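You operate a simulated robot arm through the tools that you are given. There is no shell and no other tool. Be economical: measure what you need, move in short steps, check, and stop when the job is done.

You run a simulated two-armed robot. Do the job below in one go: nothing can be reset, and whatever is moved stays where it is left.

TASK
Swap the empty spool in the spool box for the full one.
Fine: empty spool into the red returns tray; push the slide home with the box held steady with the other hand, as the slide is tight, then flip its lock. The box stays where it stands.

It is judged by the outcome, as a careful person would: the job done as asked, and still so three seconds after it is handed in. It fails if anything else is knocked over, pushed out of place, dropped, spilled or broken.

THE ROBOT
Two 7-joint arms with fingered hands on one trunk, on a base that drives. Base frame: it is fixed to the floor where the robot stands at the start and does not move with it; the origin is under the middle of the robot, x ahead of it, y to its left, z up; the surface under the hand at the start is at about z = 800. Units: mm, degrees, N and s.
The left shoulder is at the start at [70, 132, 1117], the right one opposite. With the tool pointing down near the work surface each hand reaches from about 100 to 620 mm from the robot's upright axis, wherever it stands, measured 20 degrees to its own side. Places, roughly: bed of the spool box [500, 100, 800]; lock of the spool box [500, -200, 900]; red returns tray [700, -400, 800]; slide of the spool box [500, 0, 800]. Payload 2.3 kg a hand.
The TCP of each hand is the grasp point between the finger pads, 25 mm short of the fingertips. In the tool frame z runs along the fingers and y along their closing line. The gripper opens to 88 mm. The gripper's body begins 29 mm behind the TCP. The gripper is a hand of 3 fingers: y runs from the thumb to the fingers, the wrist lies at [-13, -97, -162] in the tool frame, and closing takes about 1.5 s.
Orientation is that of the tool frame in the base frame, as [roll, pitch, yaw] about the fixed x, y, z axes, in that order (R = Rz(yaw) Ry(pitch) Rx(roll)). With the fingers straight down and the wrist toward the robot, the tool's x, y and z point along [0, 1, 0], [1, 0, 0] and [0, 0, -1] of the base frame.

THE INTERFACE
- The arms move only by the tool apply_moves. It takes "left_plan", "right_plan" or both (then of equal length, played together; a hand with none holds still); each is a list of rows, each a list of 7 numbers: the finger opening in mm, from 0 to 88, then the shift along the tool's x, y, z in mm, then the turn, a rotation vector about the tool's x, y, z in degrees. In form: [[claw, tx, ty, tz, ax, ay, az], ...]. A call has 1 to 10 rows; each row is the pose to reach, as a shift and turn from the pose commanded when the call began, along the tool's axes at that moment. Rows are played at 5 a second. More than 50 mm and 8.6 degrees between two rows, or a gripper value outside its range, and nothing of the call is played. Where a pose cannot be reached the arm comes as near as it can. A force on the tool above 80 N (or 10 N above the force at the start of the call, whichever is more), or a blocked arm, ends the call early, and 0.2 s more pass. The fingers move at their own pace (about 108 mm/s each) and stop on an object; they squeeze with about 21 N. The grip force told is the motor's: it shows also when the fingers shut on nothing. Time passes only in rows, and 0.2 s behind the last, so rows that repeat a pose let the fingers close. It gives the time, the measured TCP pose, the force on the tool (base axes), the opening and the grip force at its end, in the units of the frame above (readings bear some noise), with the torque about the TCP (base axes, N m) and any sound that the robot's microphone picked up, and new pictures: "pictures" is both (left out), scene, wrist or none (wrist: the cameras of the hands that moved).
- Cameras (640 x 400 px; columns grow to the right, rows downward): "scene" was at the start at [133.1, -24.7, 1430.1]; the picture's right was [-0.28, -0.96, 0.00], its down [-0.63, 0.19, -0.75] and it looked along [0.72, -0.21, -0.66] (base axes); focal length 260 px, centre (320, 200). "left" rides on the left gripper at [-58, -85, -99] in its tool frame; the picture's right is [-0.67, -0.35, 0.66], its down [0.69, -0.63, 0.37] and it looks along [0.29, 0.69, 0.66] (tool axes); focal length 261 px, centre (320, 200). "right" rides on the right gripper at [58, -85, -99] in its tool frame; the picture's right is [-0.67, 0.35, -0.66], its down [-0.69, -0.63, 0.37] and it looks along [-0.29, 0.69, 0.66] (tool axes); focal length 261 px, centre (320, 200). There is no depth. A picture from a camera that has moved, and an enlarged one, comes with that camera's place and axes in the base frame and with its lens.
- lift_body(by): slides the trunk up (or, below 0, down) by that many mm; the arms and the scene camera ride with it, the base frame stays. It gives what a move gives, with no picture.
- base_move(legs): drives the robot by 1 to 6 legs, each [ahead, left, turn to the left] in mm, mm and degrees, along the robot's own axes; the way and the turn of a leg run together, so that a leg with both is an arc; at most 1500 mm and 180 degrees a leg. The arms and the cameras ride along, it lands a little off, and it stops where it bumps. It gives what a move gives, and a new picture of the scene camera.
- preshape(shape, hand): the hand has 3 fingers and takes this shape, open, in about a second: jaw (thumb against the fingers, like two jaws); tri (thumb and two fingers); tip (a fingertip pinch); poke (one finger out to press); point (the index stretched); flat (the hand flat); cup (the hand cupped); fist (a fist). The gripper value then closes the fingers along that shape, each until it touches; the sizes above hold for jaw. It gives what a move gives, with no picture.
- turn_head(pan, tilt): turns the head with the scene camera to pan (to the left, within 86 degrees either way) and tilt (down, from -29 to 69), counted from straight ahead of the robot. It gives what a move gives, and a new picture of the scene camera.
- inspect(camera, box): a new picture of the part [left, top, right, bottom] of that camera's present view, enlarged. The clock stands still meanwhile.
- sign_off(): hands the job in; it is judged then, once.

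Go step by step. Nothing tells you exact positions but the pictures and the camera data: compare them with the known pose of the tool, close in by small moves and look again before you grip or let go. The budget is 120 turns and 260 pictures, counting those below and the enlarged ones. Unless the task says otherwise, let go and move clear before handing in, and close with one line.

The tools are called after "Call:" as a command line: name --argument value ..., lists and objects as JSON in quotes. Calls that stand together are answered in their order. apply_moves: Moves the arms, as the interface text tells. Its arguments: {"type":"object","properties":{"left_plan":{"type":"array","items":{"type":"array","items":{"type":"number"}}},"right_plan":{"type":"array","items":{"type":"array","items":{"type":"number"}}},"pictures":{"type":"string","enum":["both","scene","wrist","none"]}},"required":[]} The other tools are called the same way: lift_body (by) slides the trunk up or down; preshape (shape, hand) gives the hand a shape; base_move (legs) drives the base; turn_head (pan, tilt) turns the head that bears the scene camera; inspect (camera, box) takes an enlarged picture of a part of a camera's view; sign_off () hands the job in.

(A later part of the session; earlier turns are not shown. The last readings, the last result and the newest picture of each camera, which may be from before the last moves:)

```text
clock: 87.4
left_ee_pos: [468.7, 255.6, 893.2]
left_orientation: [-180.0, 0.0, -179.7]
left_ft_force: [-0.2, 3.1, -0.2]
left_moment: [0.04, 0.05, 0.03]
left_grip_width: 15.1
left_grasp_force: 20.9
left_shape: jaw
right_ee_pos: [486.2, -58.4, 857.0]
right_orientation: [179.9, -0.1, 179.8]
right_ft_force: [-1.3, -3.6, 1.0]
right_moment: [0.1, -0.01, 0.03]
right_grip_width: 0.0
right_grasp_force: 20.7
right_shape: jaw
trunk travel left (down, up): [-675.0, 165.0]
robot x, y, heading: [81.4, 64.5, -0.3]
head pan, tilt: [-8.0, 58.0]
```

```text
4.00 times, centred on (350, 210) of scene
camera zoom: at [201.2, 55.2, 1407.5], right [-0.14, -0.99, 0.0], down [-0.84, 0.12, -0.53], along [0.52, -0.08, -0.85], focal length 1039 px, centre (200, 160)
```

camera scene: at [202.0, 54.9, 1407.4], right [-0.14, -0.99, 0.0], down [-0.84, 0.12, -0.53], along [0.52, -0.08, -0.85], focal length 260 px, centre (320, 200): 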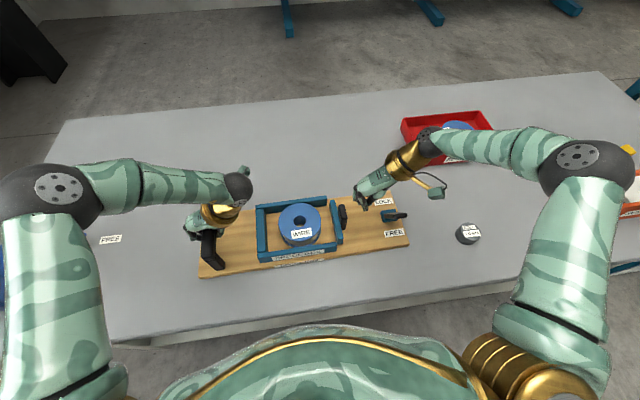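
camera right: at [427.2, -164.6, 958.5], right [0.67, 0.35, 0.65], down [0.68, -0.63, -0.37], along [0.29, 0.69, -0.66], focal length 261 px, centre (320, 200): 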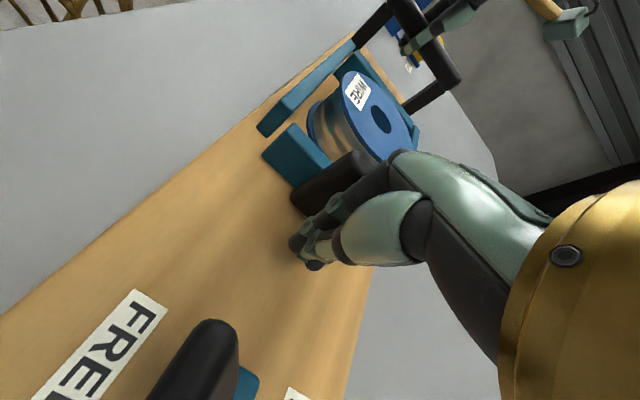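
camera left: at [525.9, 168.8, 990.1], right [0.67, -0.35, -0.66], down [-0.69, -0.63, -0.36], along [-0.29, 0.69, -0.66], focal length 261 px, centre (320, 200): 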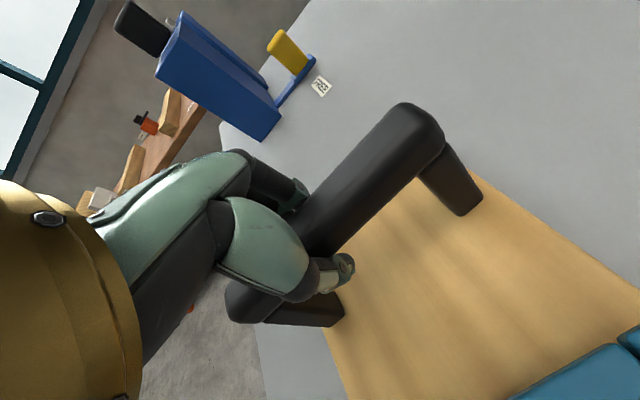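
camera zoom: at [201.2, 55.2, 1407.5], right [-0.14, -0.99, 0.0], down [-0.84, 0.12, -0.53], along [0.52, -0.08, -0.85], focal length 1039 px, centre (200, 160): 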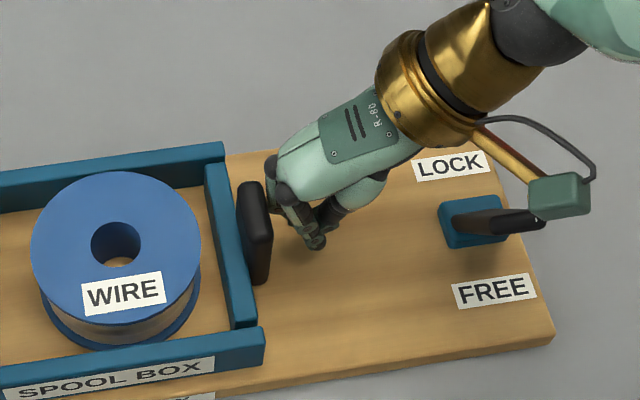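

The slide runs in between the rails; only ~3.5 N so far. Continuing.

Call:
apply_moves --left_plan '[[0, 0, 0, 0, 0, 0, 0], [0, 0, 0, 0, 0, 0, 0], [0, 0, 0, 0, 0, 0, 0], [0, 0, 0, 0, 0, 0, 0]]' --right_plan '[[0, 0, 3, 0, 0, 0, 0], [0, 0, 6, 0, 0, 0, 0], [0, 0, 9, 0, 0, 0, 0], [0, 0, 12, 0, 0, 0, 0]]' --pictures "none"

Call:
inspect --camera "scene" --box '[270, 160, 390, 260]'

```text
clock: 88.4
left_ee_pos: [468.9, 255.2, 894.1]
left_orientation: [180.0, -0.1, -179.8]
left_ft_force: [0.3, 3.6, -0.6]
left_moment: [0.04, 0.02, 0.02]
left_grip_width: 15.0
left_grasp_force: 21.0
left_shape: jaw
right_ee_pos: [486.9, -46.4, 858.7]
right_orientation: [180.0, -0.2, 179.7]
right_ft_force: [0.1, -4.0, -1.0]
right_moment: [0.08, 0.0, -0.04]
right_grip_width: 0.0
right_grasp_force: 20.3
right_shape: jaw
trunk travel left (down, up): [-675.0, 165.0]
robot x, y, heading: [78.4, 62.0, -0.4]
head pan, tilt: [-8.0, 58.0]
```

```text
4.00 times, centred on (330, 210) of scene
camera zoom: at [201.9, 55.2, 1407.4], right [-0.14, -0.99, 0.0], down [-0.84, 0.12, -0.53], along [0.52, -0.08, -0.85], focal length 1039 px, centre (280, 160)
```

zoom: 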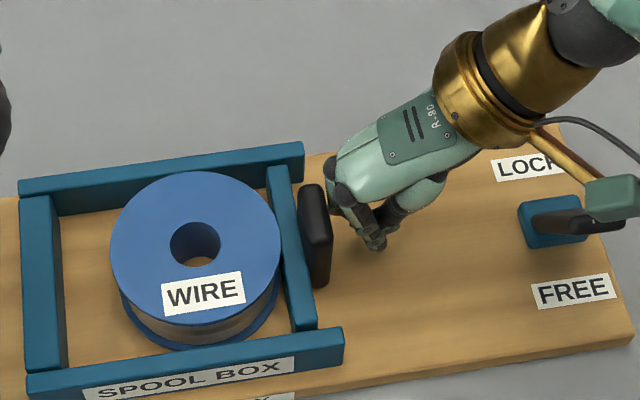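

Still light at 4 N, no stop yet. Going on in small steps, listening for a stop.

Call:
apply_moves --left_plan '[[0, 0, 0, 0, 0, 0, 0], [0, 0, 0, 0, 0, 0, 0], [0, 0, 0, 0, 0, 0, 0], [0, 0, 0, 0, 0, 0, 0]]' --right_plan '[[0, 0, 2, 0, 0, 0, 0], [0, 0, 4, 0, 0, 0, 0], [0, 0, 6, 0, 0, 0, 0], [0, 0, 8, 0, 0, 0, 0]]' --pictures "none"

Call:
inspect --camera "scene" --box '[260, 160, 380, 260]'

```text
clock: 89.4
left_ee_pos: [467.8, 254.8, 891.1]
left_orientation: [-179.9, 0.0, -179.8]
left_ft_force: [-1.3, 4.3, -0.5]
left_moment: [0.01, -0.02, 0.03]
left_grip_width: 14.8
left_grasp_force: 20.8
left_shape: jaw
right_ee_pos: [486.8, -38.6, 858.0]
right_orientation: [-179.9, 0.0, 179.8]
right_ft_force: [2.0, -3.7, 1.4]
right_moment: [0.16, 0.01, -0.07]
right_grip_width: 0.0
right_grasp_force: 21.2
right_shape: jaw
trunk travel left (down, up): [-675.0, 165.0]
robot x, y, heading: [79.8, 66.0, -0.3]
head pan, tilt: [-8.0, 58.0]
```

```text
4.00 times, centred on (320, 210) of scene
camera zoom: at [202.0, 55.1, 1407.4], right [-0.14, -0.99, 0.0], down [-0.84, 0.12, -0.53], along [0.52, -0.08, -0.85], focal length 1039 px, centre (320, 160)
```

zoom: 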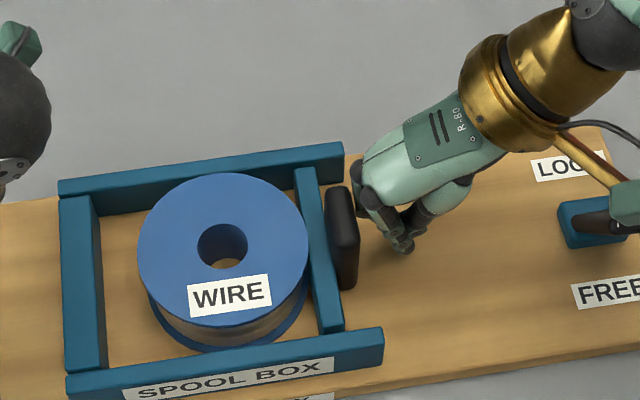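

Call:
apply_moves --left_plan '[[0, 0, 0, 0, 0, 0, 0], [0, 0, 0, 0, 0, 0, 0], [0, 0, 0, 0, 0, 0, 0], [0, 0, 0, 0, 0, 0, 0], [0, 0, 0, 0, 0, 0, 0]]' --right_plan '[[0, 0, 2, 0, 0, 0, 0], [0, 0, 4, 0, 0, 0, 0], [0, 0, 6, 0, 0, 0, 0], [0, 0, 8, 0, 0, 0, 0], [0, 0, 10, 0, 0, 0, 0]]' --pictures "none"

Call:
inspect --camera "scene" --box '[260, 160, 380, 260]'

```text
clock: 90.6
left_ee_pos: [469.2, 255.9, 892.7]
left_orientation: [179.9, -0.1, -179.9]
left_ft_force: [-0.9, 5.2, -0.2]
left_moment: [0.07, 0.01, 0.03]
left_grip_width: 14.5
left_grasp_force: 20.6
left_shape: jaw
right_ee_pos: [486.1, -28.3, 857.6]
right_orientation: [179.9, -0.2, 179.6]
right_ft_force: [-0.3, -3.4, -1.6]
right_moment: [0.09, -0.04, -0.04]
right_grip_width: 0.0
right_grasp_force: 21.1
right_shape: jaw
trunk travel left (down, up): [-675.0, 165.0]
robot x, y, heading: [83.8, 66.3, -0.2]
head pan, tilt: [-8.0, 58.0]
```

```text
4.00 times, centred on (320, 210) of scene
camera zoom: at [202.0, 55.0, 1407.4], right [-0.14, -0.99, 0.0], down [-0.84, 0.12, -0.53], along [0.52, -0.08, -0.85], focal length 1039 px, centre (320, 160)
```

zoom: 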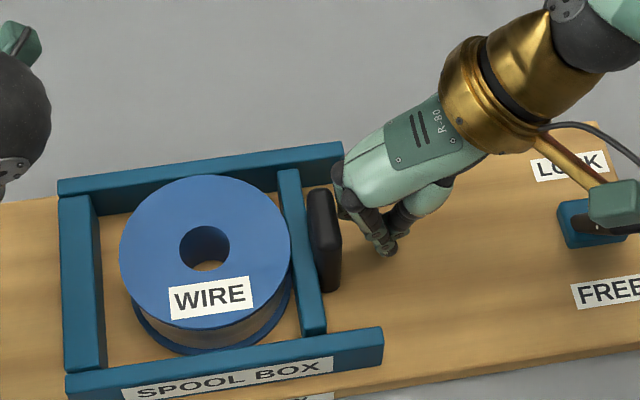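

The slide now carries the spool along toward the back wall. Continuing.

Call:
apply_moves --left_plan '[[0, 0, 0, 0, 0, 0, 0], [0, 0, 0, 0, 0, 0, 0], [0, 0, 0, 0, 0, 0, 0], [0, 0, 0, 0, 0, 0, 0], [0, 0, 0, 0, 0, 0, 0]]' --right_plan '[[0, 0, 2, 0, 0, 0, 0], [0, 0, 4, 0, 0, 0, 0], [0, 0, 6, 0, 0, 0, 0], [0, 0, 8, 0, 0, 0, 0], [0, 0, 10, 0, 0, 0, 0]]' --pictures "none"

Call:
inspect --camera "scene" --box '[260, 160, 380, 260]'

```text
clock: 91.8
left_ee_pos: [468.0, 255.7, 892.1]
left_orientation: [179.9, -0.1, -179.8]
left_ft_force: [0.7, 5.0, 0.7]
left_moment: [0.06, 0.01, 0.04]
left_grip_width: 14.9
left_grasp_force: 20.6
left_shape: jaw
right_ee_pos: [486.4, -18.1, 857.5]
right_orientation: [-179.9, -0.1, 179.7]
right_ft_force: [-1.5, -3.6, 1.5]
right_moment: [0.15, -0.05, -0.02]
right_grip_width: 0.0
right_grasp_force: 20.9
right_shape: jaw
trunk travel left (down, up): [-675.0, 165.0]
robot x, y, heading: [76.4, 61.4, -0.4]
head pan, tilt: [-8.0, 58.0]
```

```text
4.00 times, centred on (320, 210) of scene
camera zoom: at [201.4, 55.1, 1407.5], right [-0.14, -0.99, 0.0], down [-0.84, 0.12, -0.53], along [0.52, -0.08, -0.85], focal length 1039 px, centre (320, 160)
```

zoom: 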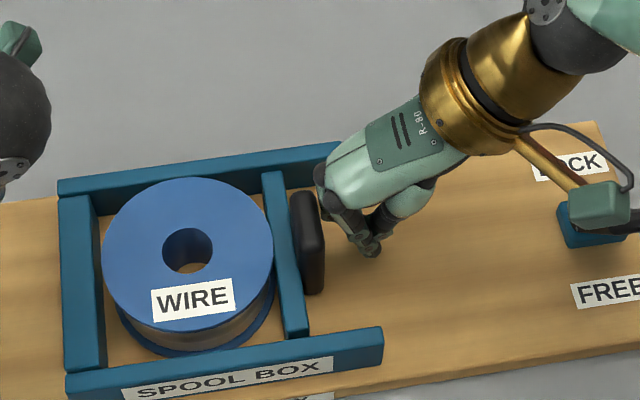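

Only some millimetres left to the back wall. Final approach in 1–2 mm steps.

Call:
apply_moves --left_plan '[[0, 0, 0, 0, 0, 0, 0], [0, 0, 0, 0, 0, 0, 0], [0, 0, 0, 0, 0, 0, 0], [0, 0, 0, 0, 0, 0, 0], [0, 0, 0, 0, 0, 0, 0]]' --right_plan '[[0, 0, 1.5, 0, 0, 0, 0], [0, 0, 3, 0, 0, 0, 0], [0, 0, 4.5, 0, 0, 0, 0], [0, 0, 6, 0, 0, 0, 0], [0, 0, 6, 0, 0, 0, 0]]' --pictures "none"

Call:
inspect --camera "scene" --box '[260, 160, 380, 260]'

```text
clock: 93.0
left_ee_pos: [467.8, 255.1, 892.7]
left_orientation: [179.9, -0.1, -179.9]
left_ft_force: [-0.1, 3.2, 0.1]
left_moment: [0.02, -0.01, 0.02]
left_grip_width: 15.1
left_grasp_force: 20.7
left_shape: jaw
right_ee_pos: [487.5, -12.3, 858.5]
right_orientation: [180.0, -0.2, 179.7]
right_ft_force: [0.8, -1.4, 0.2]
right_moment: [0.02, 0.02, -0.01]
right_grip_width: 0.0
right_grasp_force: 20.9
right_shape: jaw
trunk travel left (down, up): [-675.0, 165.0]
robot x, y, heading: [78.1, 68.6, -0.3]
head pan, tilt: [-8.0, 58.0]
```

```text
4.00 times, centred on (320, 210) of scene
camera zoom: at [202.1, 55.4, 1407.4], right [-0.14, -0.99, 0.0], down [-0.84, 0.12, -0.53], along [0.52, -0.08, -0.85], focal length 1039 px, centre (320, 160)
```

zoom: 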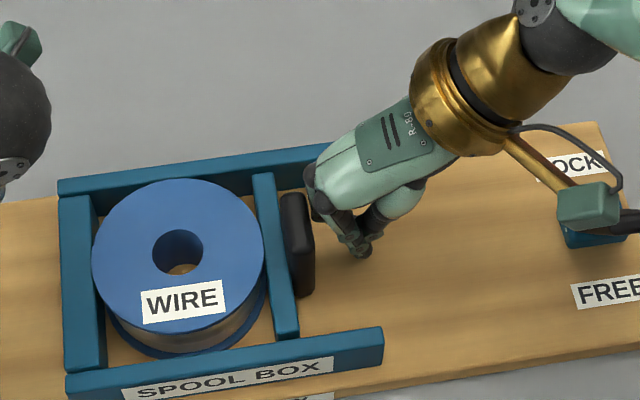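

Call:
apply_moves --left_plan '[[0, 0, 0, 0, 0, 0, 0], [0, 0, 0, 0, 0, 0, 0], [0, 0, 0, 0, 0, 0, 0], [0, 0, 0, 0, 0, 0, 0]]' --right_plan '[[0, 0, 1.5, 0, 0, 0, 0], [0, 0, 3, 0, 0, 0, 0], [0, 0, 4.5, 0, 0, 0, 0], [0, 0, 4.5, 0, 0, 0, 0]]' --pictures "none"

Call:
inspect --camera "scene" --box '[260, 160, 380, 260]'

```text
clock: 94.0
left_ee_pos: [468.5, 254.8, 893.5]
left_orientation: [179.9, -0.2, -179.8]
left_ft_force: [-1.3, 15.4, -0.7]
left_moment: [0.11, 0.0, 0.02]
left_grip_width: 14.9
left_grasp_force: 21.3
left_shape: jaw
right_ee_pos: [486.6, -8.3, 858.7]
right_orientation: [-179.8, -0.1, 179.5]
right_ft_force: [2.1, -17.6, 4.3]
right_moment: [0.63, 0.03, -0.25]
right_grip_width: 0.2
right_grasp_force: 21.4
right_shape: jaw
trunk travel left (down, up): [-675.0, 165.0]
robot x, y, heading: [81.1, 64.6, -0.2]
head pan, tilt: [-8.0, 58.0]
```

```text
4.00 times, centred on (320, 210) of scene
camera zoom: at [201.8, 54.1, 1407.4], right [-0.14, -0.99, 0.0], down [-0.84, 0.12, -0.53], along [0.52, -0.08, -0.85], focal length 1039 px, centre (320, 160)
```

zoom: 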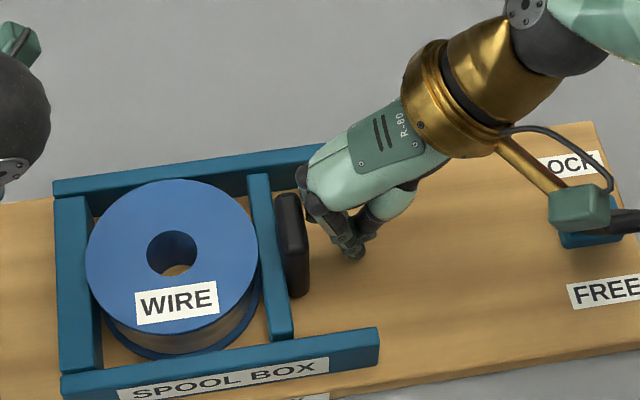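

Resistance rises: 17 N, with the left hand bracing 15 N. Pushing a bit further to see whether it's at home.

Call:
apply_moves --left_plan '[[0, 0, 0, 0, 0, 0, 0], [0, 0, 0, 0, 0, 0, 0], [0, 0, 0, 0, 0, 0, 0], [0, 0, 0, 0, 0, 0, 0]]' --right_plan '[[0, 0, 1.5, 0, 0, 0, 0], [0, 0, 3, 0, 0, 0, 0], [0, 0, 4.5, 0, 0, 0, 0], [0, 0, 4.5, 0, 0, 0, 0]]' --pictures "none"

Call:
inspect --camera "scene" --box '[260, 160, 380, 260]'

```text
clock: 95.0
left_ee_pos: [467.3, 255.4, 893.2]
left_orientation: [179.9, -0.1, -179.9]
left_ft_force: [-2.7, 24.7, -2.6]
left_moment: [0.18, 0.01, 0.08]
left_grip_width: 14.9
left_grasp_force: 21.1
left_shape: jaw
right_ee_pos: [487.2, -3.3, 859.3]
right_orientation: [-179.8, 0.0, 179.7]
right_ft_force: [4.2, -27.3, 7.5]
right_moment: [0.95, 0.0, -0.36]
right_grip_width: 0.0
right_grasp_force: 20.8
right_shape: jaw
trunk travel left (down, up): [-675.0, 165.0]
robot x, y, heading: [81.0, 65.9, -0.4]
head pan, tilt: [-8.0, 58.0]
```

```text
4.00 times, centred on (320, 210) of scene
camera zoom: at [201.4, 54.8, 1407.5], right [-0.14, -0.99, 0.0], down [-0.84, 0.12, -0.53], along [0.52, -0.08, -0.85], focal length 1039 px, centre (320, 160)
```

zoom: 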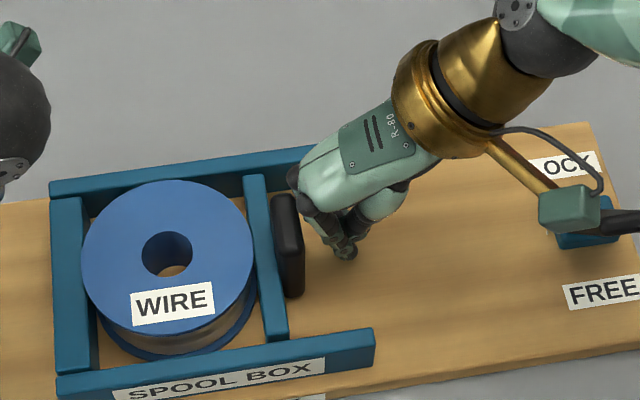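

The slide has stopped relative to the box, and the box itself has crept about 4–5 mm because the left fingers yield. I back off the right hand and look closely before correcting.

Call:
apply_moves --left_plan '[[0, 0, 0, 0, 0, 0, 0], [0, 0, 0, 0, 0, 0, 0], [0, 0, 0, 0, 0, 0, 0]]' --right_plan '[[0, 0, -5, 0, 0, 0, 0], [0, 0, -10, 0, 0, 0, 0], [0, 0, -14, 0, 0, 0, 0]]' --pictures "none"

Call:
inspect --camera "scene" --box '[240, 170, 340, 260]'

Call:
inspect --camera "left" --box '[200, 100, 640, 400]'

Call:
inspect --camera "right" --box '[180, 0, 500, 200]'

```text
clock: 95.8
left_ee_pos: [469.2, 254.0, 892.4]
left_orientation: [-179.9, -0.1, -179.9]
left_ft_force: [-0.3, -0.7, -0.1]
left_moment: [0.05, -0.01, 0.02]
left_grip_width: 15.0
left_grasp_force: 21.4
left_shape: jaw
right_ee_pos: [486.3, -16.9, 856.3]
right_orientation: [180.0, -0.1, 179.7]
right_ft_force: [-0.3, 0.0, -0.6]
right_moment: [-0.03, 0.01, 0.01]
right_grip_width: 0.0
right_grasp_force: 20.6
right_shape: jaw
trunk travel left (down, up): [-675.0, 165.0]
robot x, y, heading: [76.9, 65.7, -0.3]
head pan, tilt: [-8.0, 58.0]
```

```text
4.44 times, centred on (290, 215) of scene
camera zoom: at [202.0, 55.4, 1407.4], right [-0.14, -0.99, 0.0], down [-0.84, 0.12, -0.53], along [0.52, -0.08, -0.85], focal length 1154 px, centre (453, 133)
```

zoom: 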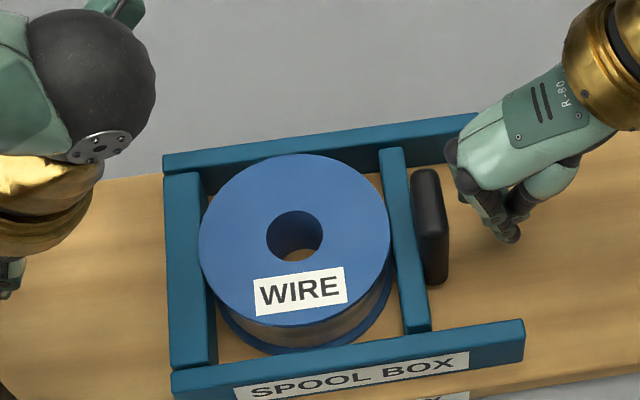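

```text
1.33 times, centred on (420, 250) of left
camera zoom: at [525.6, 169.2, 990.8], right [0.67, -0.35, -0.66], down [-0.69, -0.63, -0.36], along [-0.29, 0.69, -0.66], focal length 348 px, centre (187, 133)
```

zoom: 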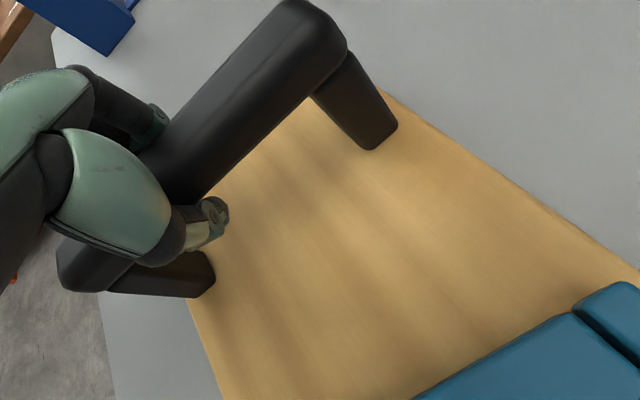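

```text
2.00 times, centred on (340, 100) of right
camera zoom: at [428.5, -100.6, 957.8], right [0.67, 0.35, 0.65], down [0.68, -0.63, -0.37], along [0.29, 0.69, -0.66], focal length 521 px, centre (280, 400)
```

zoom: 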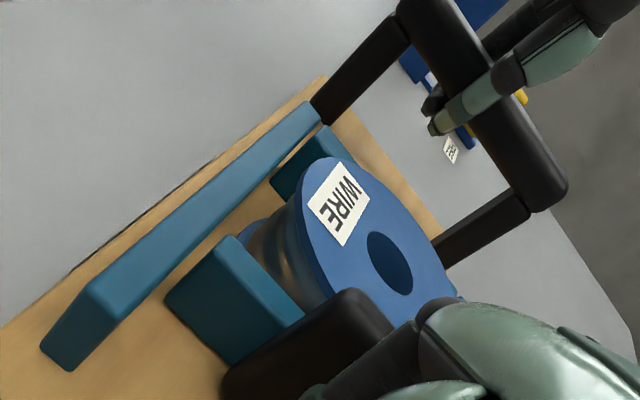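

On release the box sprang back to its spot, and the spool is now sandwiched between slide and back wall (cavity ≈ spool diameter), so the slide is home. Keeping the left grip, I move the right hand to the −x side of the lock paddle.

Call:
apply_moves --right_plan '[[0, 0, -3, -25, 0, 0, 0], [0, 0, -6, -60, 0, 0, 0], [0, 10, -35, -100, 0, 0, 0], [0, 30, -75, -100, 0, 0, 0], [0, 50, -115, -100, 0, 0, 0], [0, 70, -153, -100, 0, 0, 0], [0, 76, -153, -90, 0, 0, 0], [0, 76, -153, -90, 0, 0, 0]]' --pictures "both"

Call:
inspect --camera "scene" --box '[330, 150, 450, 260]'

Call:
inspect --camera "scene" --box '[240, 170, 340, 260]'

```text
refused: row 3 steps farther than a row can; nothing moved
```

```text
3.64 times, centred on (390, 205) of scene
camera zoom: at [202.0, 55.4, 1407.4], right [-0.14, -0.99, 0.0], down [-0.84, 0.12, -0.53], along [0.52, -0.08, -0.85], focal length 944 px, centre (66, 182)
```

zoom: 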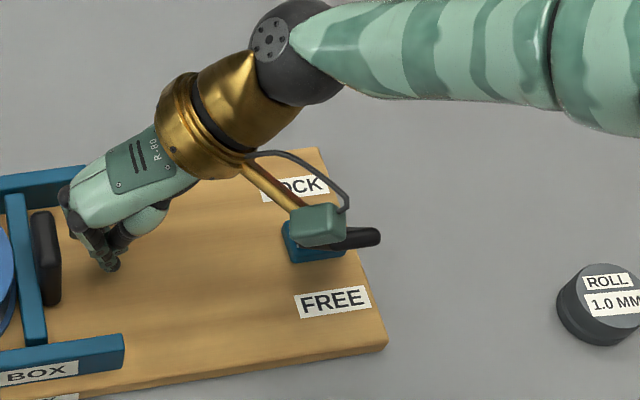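

```text
4.44 times, centred on (290, 215) of scene
camera zoom: at [202.0, 55.4, 1407.4], right [-0.14, -0.99, 0.0], down [-0.84, 0.12, -0.53], along [0.52, -0.08, -0.85], focal length 1154 px, centre (453, 133)
```

zoom: 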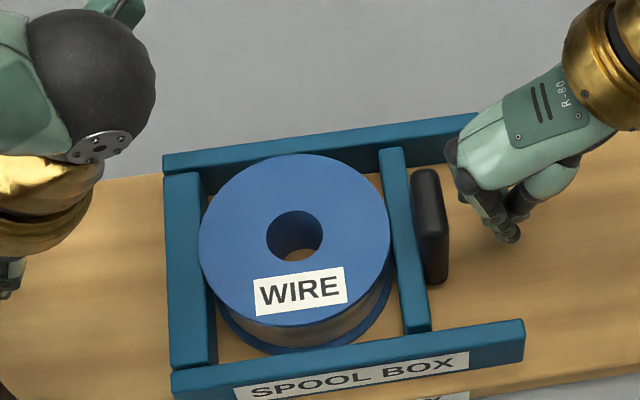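

The lock is a paddle seen edge-on, leaning toward FREE. Redoing the move with smaller steps.

Call:
apply_moves --right_plan '[[0, 0, -3, -30, 0, 0, 0], [0, 0, -6, -70, 0, 0, 0], [0, 8, -25, -100, 0, 0, 0], [0, 26, -60, -105, 0, 0, 0], [0, 44, -95, -105, 0, 0, 0], [0, 62, -130, -105, 0, 0, 0], [0, 76, -153, -100, 0, 0, 0], [0, 76, -153, -90, 0, 0, 0], [0, 76, -153, -90, 0, 0, 0]]' --pictures "both"

Call:
inspect --camera "scene" --box '[330, 150, 450, 260]'

Call:
inspect --camera "right" --box '[150, 150, 450, 400]'

```text
clock: 97.8
left_ee_pos: [468.3, 254.3, 892.2]
left_orientation: [-179.9, -0.1, -179.8]
left_ft_force: [0.3, -0.4, 0.1]
left_moment: [-0.01, 0.0, 0.02]
left_grip_width: 14.9
left_grasp_force: 20.8
left_shape: jaw
right_ee_pos: [408.2, -171.9, 948.7]
right_orientation: [180.0, -0.2, 179.7]
right_ft_force: [0.8, -0.1, -0.3]
right_moment: [-0.01, -0.01, 0.03]
right_grip_width: 0.0
right_grasp_force: 21.3
right_shape: jaw
trunk travel left (down, up): [-675.0, 165.0]
robot x, y, heading: [78.7, 68.7, -0.2]
head pan, tilt: [-8.0, 58.0]
camera scene: at [202.1, 54.7, 1407.4], right [-0.14, -0.99, 0.0], down [-0.84, 0.12, -0.53], along [0.52, -0.08, -0.85], focal length 260 px, centre (320, 200)
camera right: at [350.7, -255.0, 1048.9], right [0.67, 0.35, 0.65], down [0.68, -0.63, -0.37], along [0.29, 0.69, -0.66], focal length 261 px, centre (320, 200)
```

scene: 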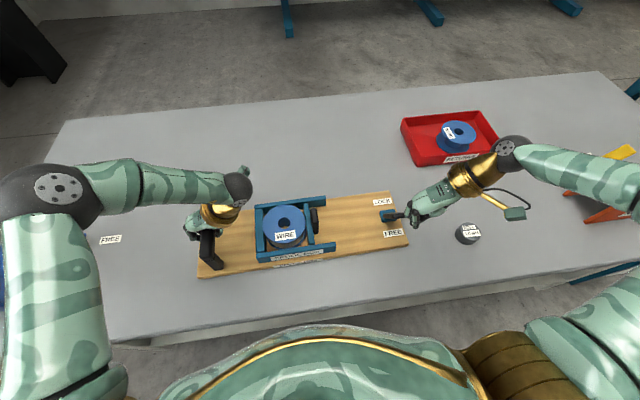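
right: 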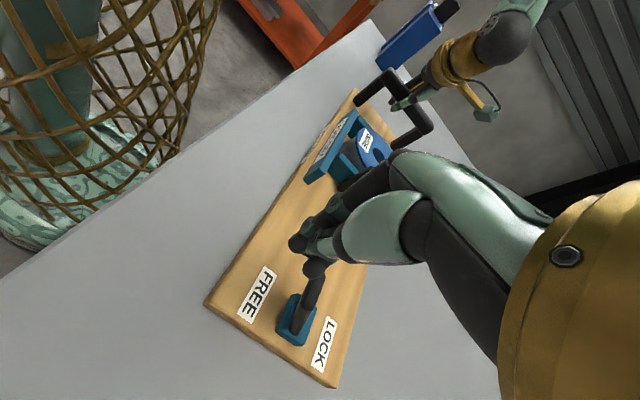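

```text
3.64 times, centred on (390, 205) of scene
camera zoom: at [202.1, 54.7, 1407.4], right [-0.14, -0.99, 0.0], down [-0.84, 0.12, -0.53], along [0.52, -0.08, -0.85], focal length 944 px, centre (66, 182)
```

zoom: 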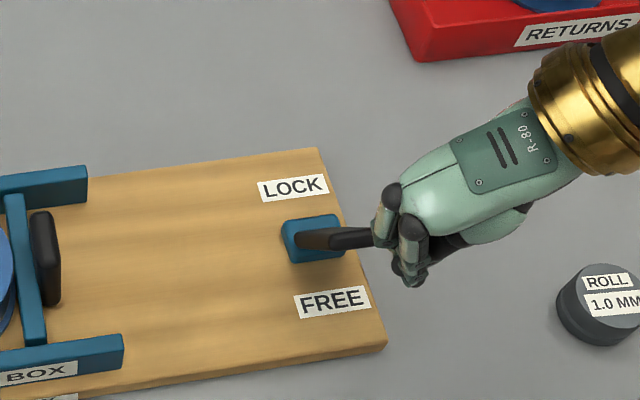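

```text
1.60 times, centred on (300, 275) of right
camera zoom: at [350.7, -255.0, 1048.9], right [0.67, 0.35, 0.65], down [0.68, -0.63, -0.37], along [0.29, 0.69, -0.66], focal length 417 px, centre (352, 80)
```

zoom: 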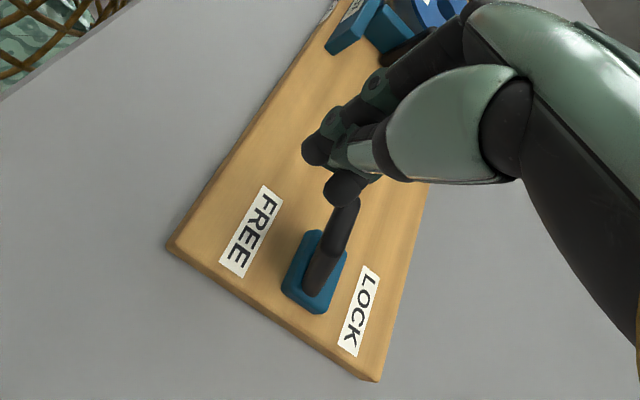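

Fingers are on the −x side of the paddle. Lowering so the tips are at z≈862 beside it.

Call:
apply_moves --right_plan '[[0, 3, 0, 20, 0, 0, 0], [0, 3, 0, 40, 0, 0, 0], [0, 3, 0, 55, 0, 0, 0], [0, 3, 0, 63, 0, 0, 0], [0, 3, 0, 63, 0, 0, 0]]' --pictures "wrist"

Call:
inspect --camera "scene" --box '[340, 170, 450, 260]'

Call:
inspect --camera "right" --box '[200, 180, 440, 400]'

```text
clock: 99.0
left_ee_pos: [470.1, 254.0, 892.0]
left_orientation: [-179.9, -0.1, -179.8]
left_ft_force: [0.3, -0.1, 0.1]
left_moment: [0.0, -0.02, 0.04]
left_grip_width: 15.0
left_grasp_force: 21.0
left_shape: jaw
right_ee_pos: [406.9, -170.5, 885.8]
right_orientation: [-179.9, -0.1, 179.8]
right_ft_force: [0.4, -0.2, -0.2]
right_moment: [0.03, 0.0, 0.03]
right_grip_width: 0.0
right_grasp_force: 21.1
right_shape: jaw
trunk travel left (down, up): [-675.0, 165.0]
robot x, y, heading: [81.1, 65.0, -0.5]
head pan, tilt: [-8.0, 58.0]
camera right: at [348.7, -253.6, 986.2], right [0.67, 0.35, 0.65], down [0.68, -0.63, -0.37], along [0.29, 0.69, -0.66], focal length 261 px, centre (320, 200)
```

right: 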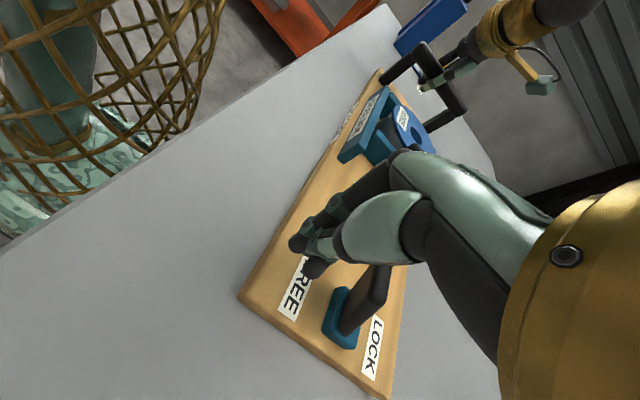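

```text
4.44 times, centred on (395, 215) of scene
camera zoom: at [202.0, 54.8, 1407.4], right [-0.14, -0.99, 0.0], down [-0.84, 0.12, -0.53], along [0.52, -0.08, -0.85], focal length 1154 px, centre (-13, 133)
```

zoom: 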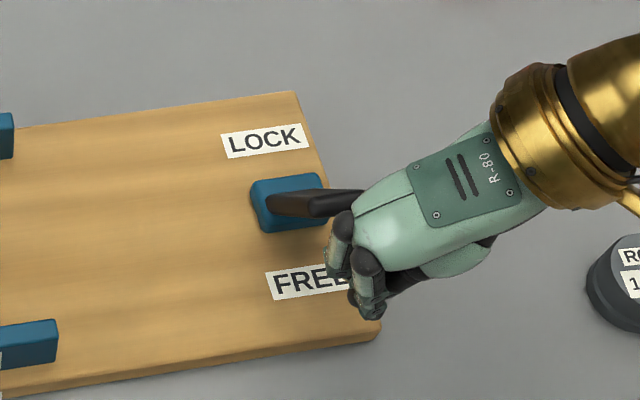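

```text
1.82 times, centred on (320, 290) of right
camera zoom: at [348.7, -253.6, 986.2], right [0.67, 0.35, 0.65], down [0.68, -0.63, -0.37], along [0.29, 0.69, -0.66], focal length 474 px, centre (320, 36)
```

zoom: 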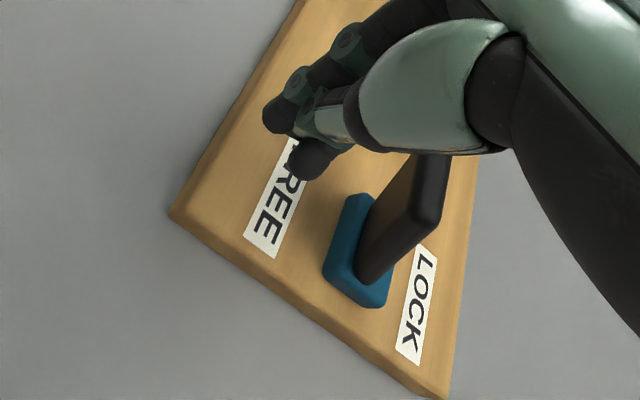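

Paddle's top edge is at (456, −147…−177, 885), its base at (487, −167). Pushing it toward +x now.

Call:
apply_moves --left_plan '[[0, 0, 0, 0, 0, 0, 0], [0, 0, 0, 0, 0, 0, 0], [0, 0, 0, 0, 0, 0, 0], [0, 0, 0, 0, 0, 0, 0], [0, 0, 0, 0, 0, 0, 0], [0, 0, 0, 0, 0, 0, 0], [0, 0, 0, 0, 0, 0, 0], [0, 0, 0, 0, 0, 0, 0]]' --right_plan '[[0, -12, 4, 0, 0, 0, 0], [0, -22, 6, 0, 0, 0, 0], [0, -30, 6, 0, 0, 0, 0], [0, -36, 6, 0, 0, 0, 0], [0, -42, 6, 0, 0, 0, 0], [0, -48, 6, 0, 0, 0, 0], [0, -54, 6, 0, 0, 0, 0], [0, -60, 6, 0, 0, 0, 0]]' --pictures "wrist"

Call:
inspect --camera "scene" --box '[340, 150, 450, 240]'

Call:
inspect --camera "right" --box '[200, 180, 440, 400]'

```text
clock: 100.8
left_ee_pos: [467.4, 255.3, 892.8]
left_orientation: [-180.0, 0.0, -179.8]
left_ft_force: [-0.1, 0.1, -0.3]
left_moment: [0.03, -0.01, 0.03]
left_grip_width: 15.0
left_grasp_force: 21.1
left_shape: jaw
right_ee_pos: [468.0, -164.7, 885.7]
right_orientation: [179.9, 0.0, 179.7]
right_ft_force: [-0.2, 0.9, 0.8]
right_moment: [0.0, 0.01, 0.01]
right_grip_width: 0.0
right_grasp_force: 20.7
right_shape: jaw
trunk travel left (down, up): [-675.0, 165.0]
robot x, y, heading: [75.0, 65.9, -0.6]
head pan, tilt: [-8.0, 58.0]
camera right: at [408.6, -248.1, 986.2], right [0.67, 0.35, 0.65], down [0.68, -0.63, -0.37], along [0.29, 0.69, -0.66], focal length 261 px, centre (320, 200)
camera left: at [525.3, 169.6, 990.7], right [0.67, -0.35, -0.66], down [-0.68, -0.63, -0.36], along [-0.29, 0.69, -0.66], focal length 261 px, centre (320, 200)
```

right: 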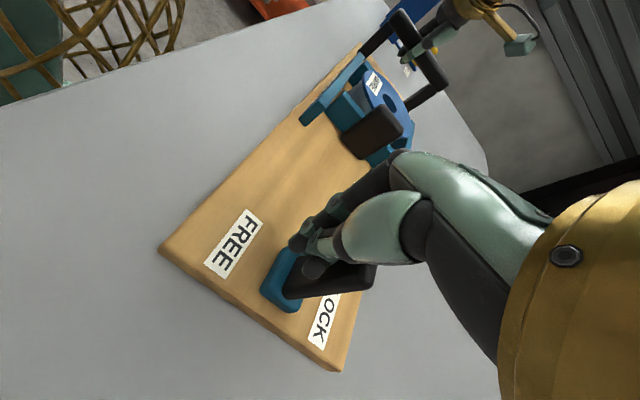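
left: 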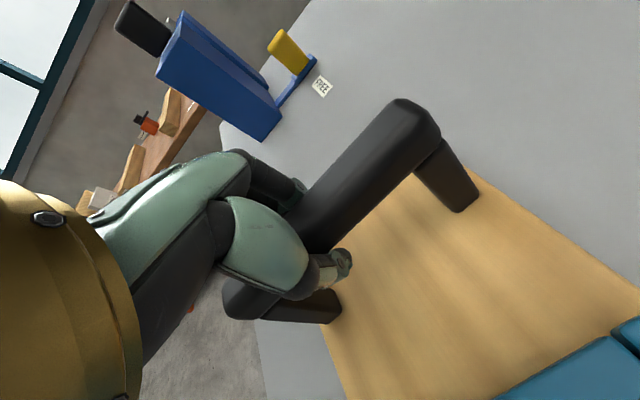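

```text
4.44 times, centred on (395, 195) of scene
camera zoom: at [201.6, 55.0, 1407.4], right [-0.14, -0.99, 0.0], down [-0.84, 0.12, -0.53], along [0.52, -0.08, -0.85], focal length 1154 px, centre (-13, 222)
```

zoom: 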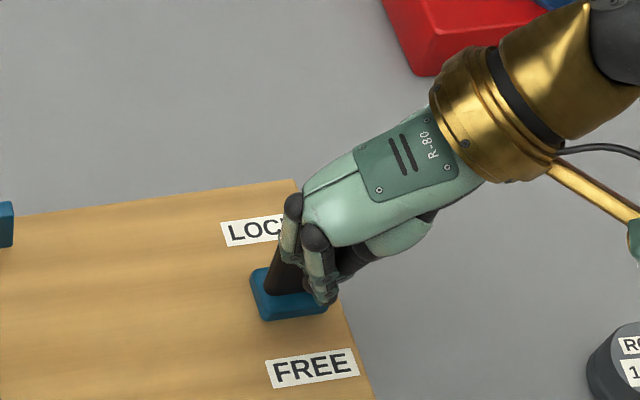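

```text
1.82 times, centred on (320, 290) of right
camera zoom: at [408.6, -248.1, 986.2], right [0.67, 0.35, 0.65], down [0.68, -0.63, -0.37], along [0.29, 0.69, -0.66], focal length 474 px, centre (320, 36)
```

zoom: 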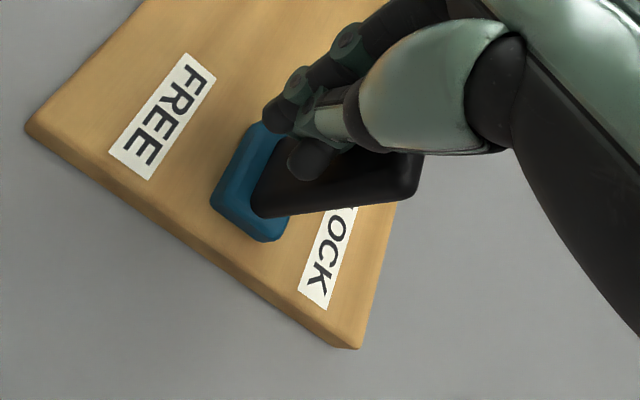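

The paddle has swung past upright. Pushing on until it lies fully toward LOCK.

Call:
apply_moves --left_plan '[[0, 0, 0, 0, 0, 0, 0], [0, 0, 0, 0, 0, 0, 0], [0, 0, 0, 0, 0, 0, 0], [0, 0, 0, 0, 0, 0, 0], [0, 0, 0, 0, 0, 0, 0], [0, 0, 0, 0, 0, 0, 0]]' --right_plan '[[0, -5, 0, 0, 0, 0, 0], [0, -10, 0, 0, 0, 0, 0], [0, -15, 0, 0, 0, 0, 0], [0, -20, 0, 0, 0, 0, 0], [0, -24, 0, 0, 0, 0, 0], [0, -28, 0, 0, 0, 0, 0]]' --pictures "none"

Call:
inspect --camera "scene" --box '[340, 150, 450, 240]'

Call:
inspect --camera "right" --box '[160, 160, 440, 400]'

```text
clock: 102.2
left_ee_pos: [468.3, 254.2, 892.8]
left_orientation: [180.0, 0.0, -179.8]
left_ft_force: [0.4, -0.4, -0.3]
left_moment: [0.01, 0.01, 0.04]
left_grip_width: 15.1
left_grasp_force: 20.9
left_shape: jaw
right_ee_pos: [493.2, -165.4, 887.0]
right_orientation: [-179.9, -0.1, 179.7]
right_ft_force: [-3.8, 0.1, 2.0]
right_moment: [0.0, 0.08, 0.0]
right_grip_width: 0.1
right_grasp_force: 21.1
right_shape: jaw
trunk travel left (down, up): [-675.0, 165.0]
robot x, y, heading: [78.9, 63.1, -0.3]
head pan, tilt: [-8.0, 58.0]
```

```text
4.44 times, centred on (395, 195) of scene
camera zoom: at [200.3, 55.0, 1407.6], right [-0.14, -0.99, 0.0], down [-0.84, 0.12, -0.53], along [0.52, -0.08, -0.85], focal length 1154 px, centre (-13, 222)
```

zoom: 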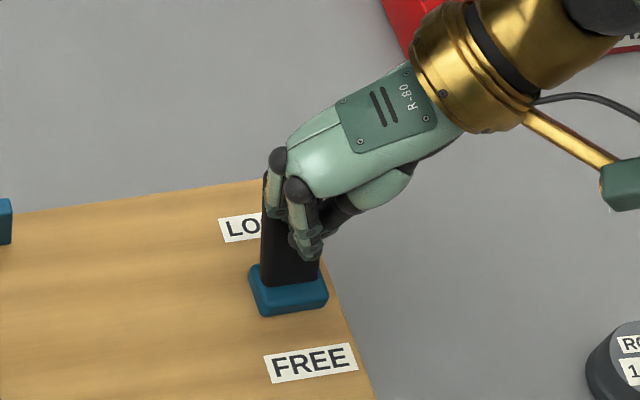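

```text
1.67 times, centred on (300, 280) of right
camera zoom: at [435.5, -248.1, 986.6], right [0.67, 0.35, 0.65], down [0.68, -0.63, -0.37], along [0.29, 0.69, -0.66], focal length 434 px, centre (353, 67)
```

zoom: 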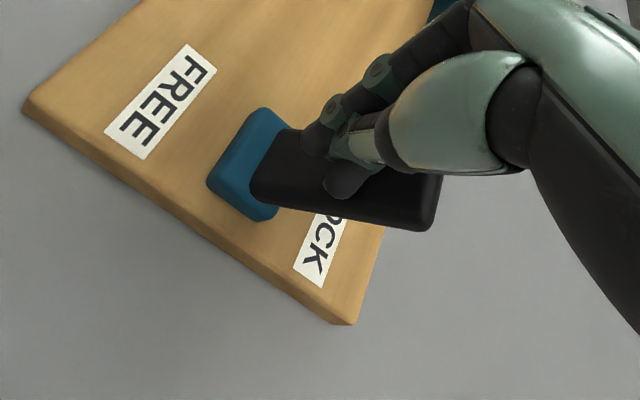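

Now leaning to LOCK with about 4 N resistance. A bit more to be sure it's at its stop.

Call:
apply_moves --left_plan '[[0, 0, 0, 0, 0, 0, 0], [0, 0, 0, 0, 0, 0, 0], [0, 0, 0, 0, 0, 0, 0], [0, 0, 0, 0, 0, 0, 0]]' --right_plan '[[0, -2, 0, 0, 0, 0, 0], [0, -4, 0, 0, 0, 0, 0], [0, -6, 0, 0, 0, 0, 0], [0, -6, 0, 0, 0, 0, 0]]' --pictures "none"

Call:
inspect --camera "right" --box '[160, 160, 440, 400]'

```text
clock: 103.2
left_ee_pos: [467.8, 255.3, 892.6]
left_orientation: [-180.0, -0.1, -179.8]
left_ft_force: [-0.8, -0.3, -8.5]
left_moment: [-0.01, 0.02, 0.01]
left_grip_width: 14.7
left_grasp_force: 21.4
left_shape: jaw
right_ee_pos: [500.7, -164.8, 886.7]
right_orientation: [-180.0, 0.0, 179.7]
right_ft_force: [-3.6, 0.6, 2.0]
right_moment: [-0.04, 0.0, -0.03]
right_grip_width: 0.3
right_grasp_force: 21.0
right_shape: jaw
trunk travel left (down, up): [-675.0, 165.0]
robot x, y, heading: [80.2, 65.8, -0.3]
head pan, tilt: [-8.0, 58.0]
```

```text
1.67 times, centred on (300, 280) of right
camera zoom: at [441.8, -247.8, 986.5], right [0.67, 0.35, 0.65], down [0.68, -0.63, -0.37], along [0.29, 0.69, -0.66], focal length 434 px, centre (353, 67)
```

zoom: 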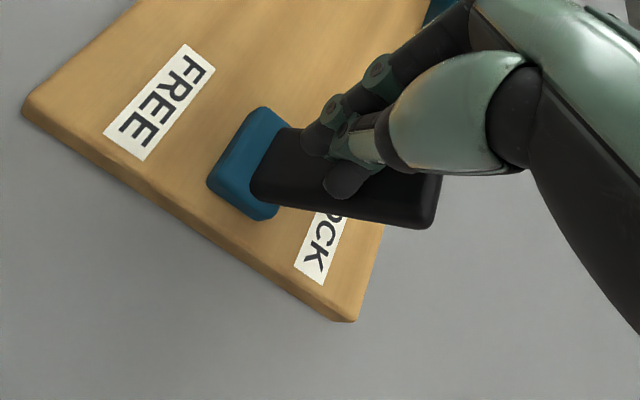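

The board itself followed that last bit, so the paddle is at its stop. I back the right hand off and check the board's position.

Call:
apply_moves --right_plan '[[0, 8, 0, 0, 0, 0, 0], [0, 18, 0, 0, 0, 0, 0], [0, 30, 0, -10, 0, 0, 0], [0, 40, 0, -40, 0, 0, 0], [0, 45, 0, -80, 0, 0, 0], [0, 45, -40, -100, 0, 0, 0], [0, 45, -80, -110, 0, 0, 0], [0, 45, -120, -110, 0, 0, 0]]' --pictures "both"

Call:
inspect --camera "scene" --box '[180, 160, 440, 290]'

```text
clock: 105.0
left_ee_pos: [469.1, 254.5, 892.8]
left_orientation: [-180.0, -0.2, -179.8]
left_ft_force: [0.1, 1.6, -8.5]
left_moment: [-0.01, -0.01, 0.05]
left_grip_width: 15.1
left_grasp_force: 20.8
left_shape: jaw
right_ee_pos: [457.4, -283.4, 994.4]
right_orientation: [-179.9, -0.1, 179.7]
right_ft_force: [-0.1, 0.2, 0.1]
right_moment: [0.02, 0.01, -0.02]
right_grip_width: 0.1
right_grasp_force: 20.9
right_shape: jaw
trunk travel left (down, up): [-675.0, 165.0]
robot x, y, heading: [76.3, 62.9, -0.3]
head pan, tilt: [-8.0, 58.0]
camera scene: at [202.2, 55.0, 1407.4], right [-0.14, -0.99, 0.0], down [-0.84, 0.12, -0.53], along [0.52, -0.08, -0.85], focal length 260 px, centre (320, 200)
camera right: at [398.6, -366.7, 1094.0], right [0.67, 0.35, 0.65], down [0.68, -0.63, -0.37], along [0.29, 0.69, -0.66], focal length 261 px, centre (320, 200)
```

scene: 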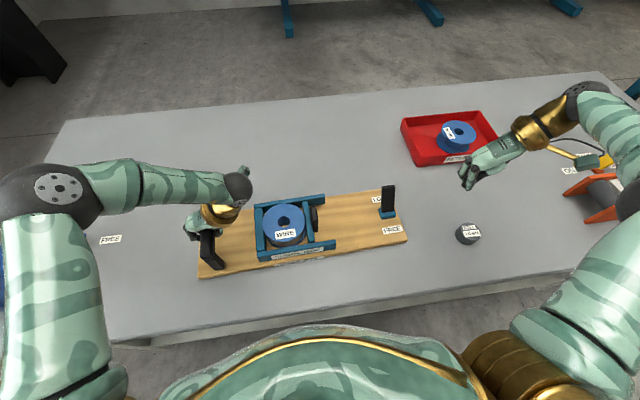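
right: 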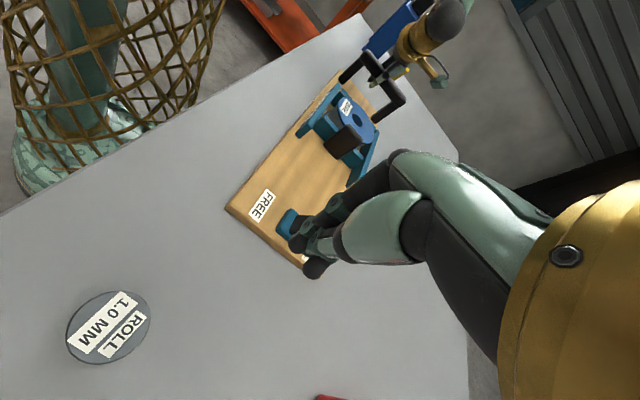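

```text
2.46 times, centred on (310, 225) of scene
camera zoom: at [202.2, 55.0, 1407.4], right [-0.14, -0.99, 0.0], down [-0.84, 0.12, -0.53], along [0.52, -0.08, -0.85], focal length 639 px, centre (345, 138)
```

zoom: 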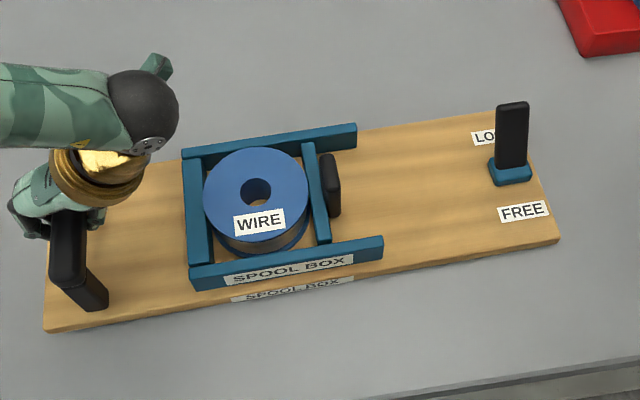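

I'll compare the board with earlier pictures from this same head pose, using identical crops.

Call:
inspect --camera "scene" --box '[230, 120, 430, 260]'

Call:
inspect --camera "scene" --box '[330, 150, 450, 260]'

Call:
inspect --camera "scene" --box '[290, 160, 410, 260]'

```text
2.86 times, centred on (330, 190) of scene
camera zoom: at [202.2, 55.0, 1407.4], right [-0.14, -0.99, 0.0], down [-0.84, 0.12, -0.53], along [0.52, -0.08, -0.85], focal length 742 px, centre (291, 229)
```

zoom: 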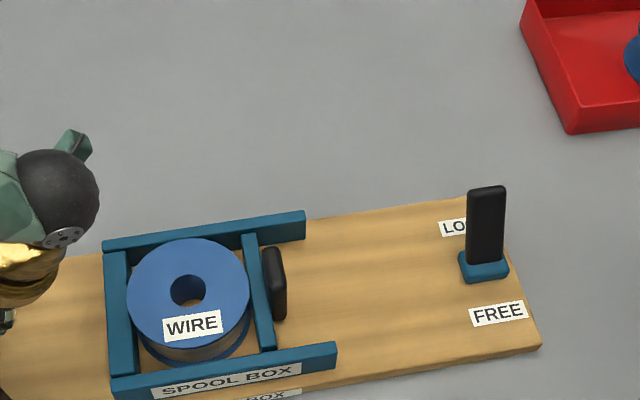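

```text
3.64 times, centred on (390, 205) of scene
camera zoom: at [202.2, 55.0, 1407.4], right [-0.14, -0.99, 0.0], down [-0.84, 0.12, -0.53], along [0.52, -0.08, -0.85], focal length 944 px, centre (66, 182)
```

zoom: 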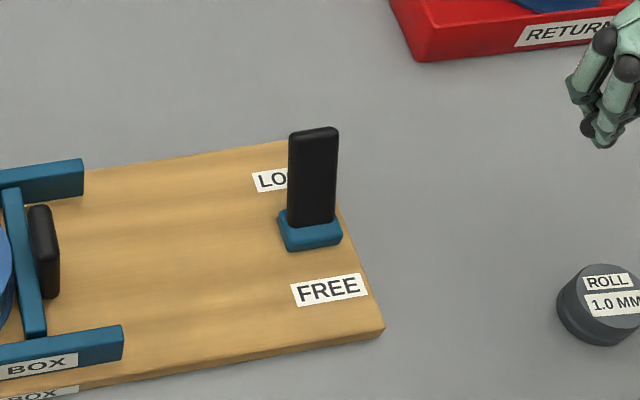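

```text
4.00 times, centred on (350, 210) of scene
camera zoom: at [202.2, 55.0, 1407.4], right [-0.14, -0.99, 0.0], down [-0.84, 0.12, -0.53], along [0.52, -0.08, -0.85], focal length 1039 px, centre (200, 160)
```

zoom: 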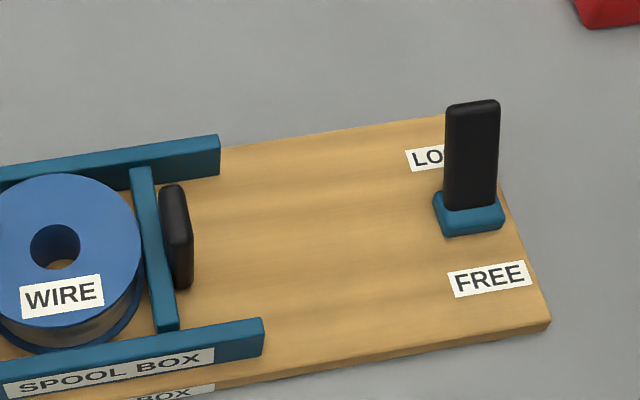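

Comparing: the board turned about 1.3° about the handle (right end ~11 mm toward +x) and crept ~3 mm in +y. I'll correct this: the right hand goes beyond the board's far edge near (600, −110) to nudge it back while the left hand keeps its hold.

Call:
apply_moves --right_plan '[[0, -10, 5, 0, 0, 0, 8], [0, -25, 20, 0, 0, 0, 16], [0, -40, 38, 0, 0, 0, 24], [0, -55, 56, 0, 0, 0, 32], [0, -70, 75, 0, 0, 0, 40], [0, -85, 95, 0, 0, 0, 48], [0, -100, 115, 0, 0, 0, 56], [0, -115, 135, 0, 0, 0, 64], [0, -132, 155, 10, 0, 0, 72], [0, -148, 173, 20, 0, 0, 80]]' --pictures "none"

Call:
apply_moves --right_plan '[[0, 0, 0, 0, 0, 0, 5], [0, 0, 0, 0, 0, 0, 9], [0, 0, 0, 0, 0, 0, 9]]' --pictures "both"

```text
clock: 107.2
left_ee_pos: [469.8, 257.3, 891.8]
left_orientation: [-179.8, 0.0, -179.9]
left_ft_force: [0.2, 0.2, -8.9]
left_moment: [0.01, 0.03, 0.0]
left_grip_width: 14.9
left_grasp_force: 21.0
left_shape: jaw
right_ee_pos: [605.0, -110.5, 974.7]
right_orientation: [-179.8, 0.1, 99.5]
right_ft_force: [0.8, -0.8, 0.3]
right_moment: [0.02, 0.03, -0.04]
right_grip_width: 0.0
right_grasp_force: 21.0
right_shape: jaw
trunk travel left (down, up): [-675.0, 165.0]
robot x, y, heading: [76.4, 59.5, -0.1]
head pan, tilt: [-8.0, 58.0]
```

```text
clock: 108.0
left_ee_pos: [469.1, 254.7, 892.2]
left_orientation: [-180.0, -0.2, -179.8]
left_ft_force: [0.1, 0.1, -9.8]
left_moment: [-0.03, -0.01, -0.01]
left_grip_width: 14.7
left_grasp_force: 20.9
left_shape: jaw
right_ee_pos: [605.3, -111.0, 973.8]
right_orientation: [-179.9, 0.2, 90.6]
right_ft_force: [0.2, -1.3, 0.3]
right_moment: [0.0, -0.01, -0.02]
right_grip_width: 0.1
right_grasp_force: 20.7
right_shape: jaw
trunk travel left (down, up): [-675.0, 165.0]
robot x, y, heading: [77.3, 62.2, -0.2]
head pan, tilt: [-8.0, 58.0]
camera scene: at [202.1, 55.2, 1407.4], right [-0.14, -0.99, 0.0], down [-0.84, 0.12, -0.53], along [0.52, -0.08, -0.85], focal length 260 px, centre (320, 200)
camera right: at [519.2, -53.6, 1075.1], right [0.36, -0.67, 0.66], down [-0.62, -0.69, -0.36], along [0.7, -0.28, -0.66], focal length 261 px, centre (320, 200)
```

scene: 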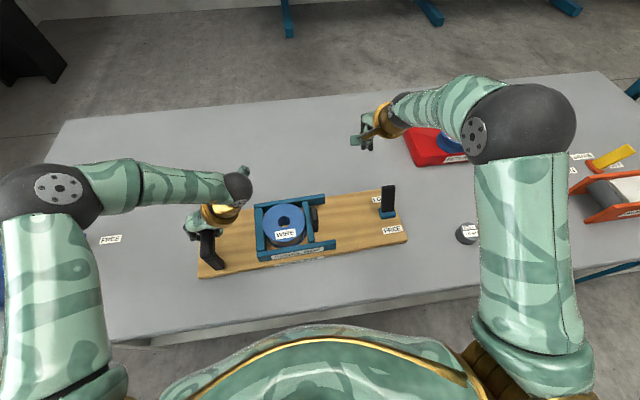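
right: 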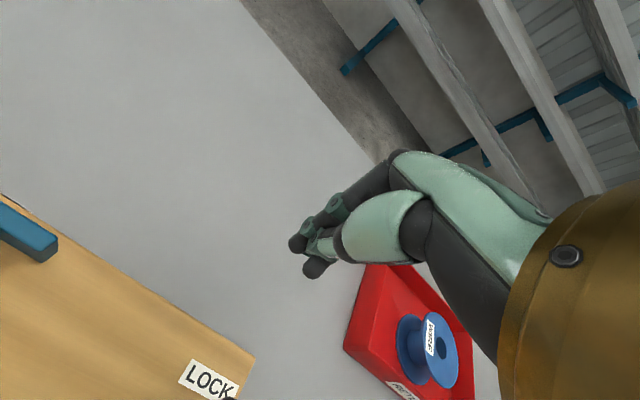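

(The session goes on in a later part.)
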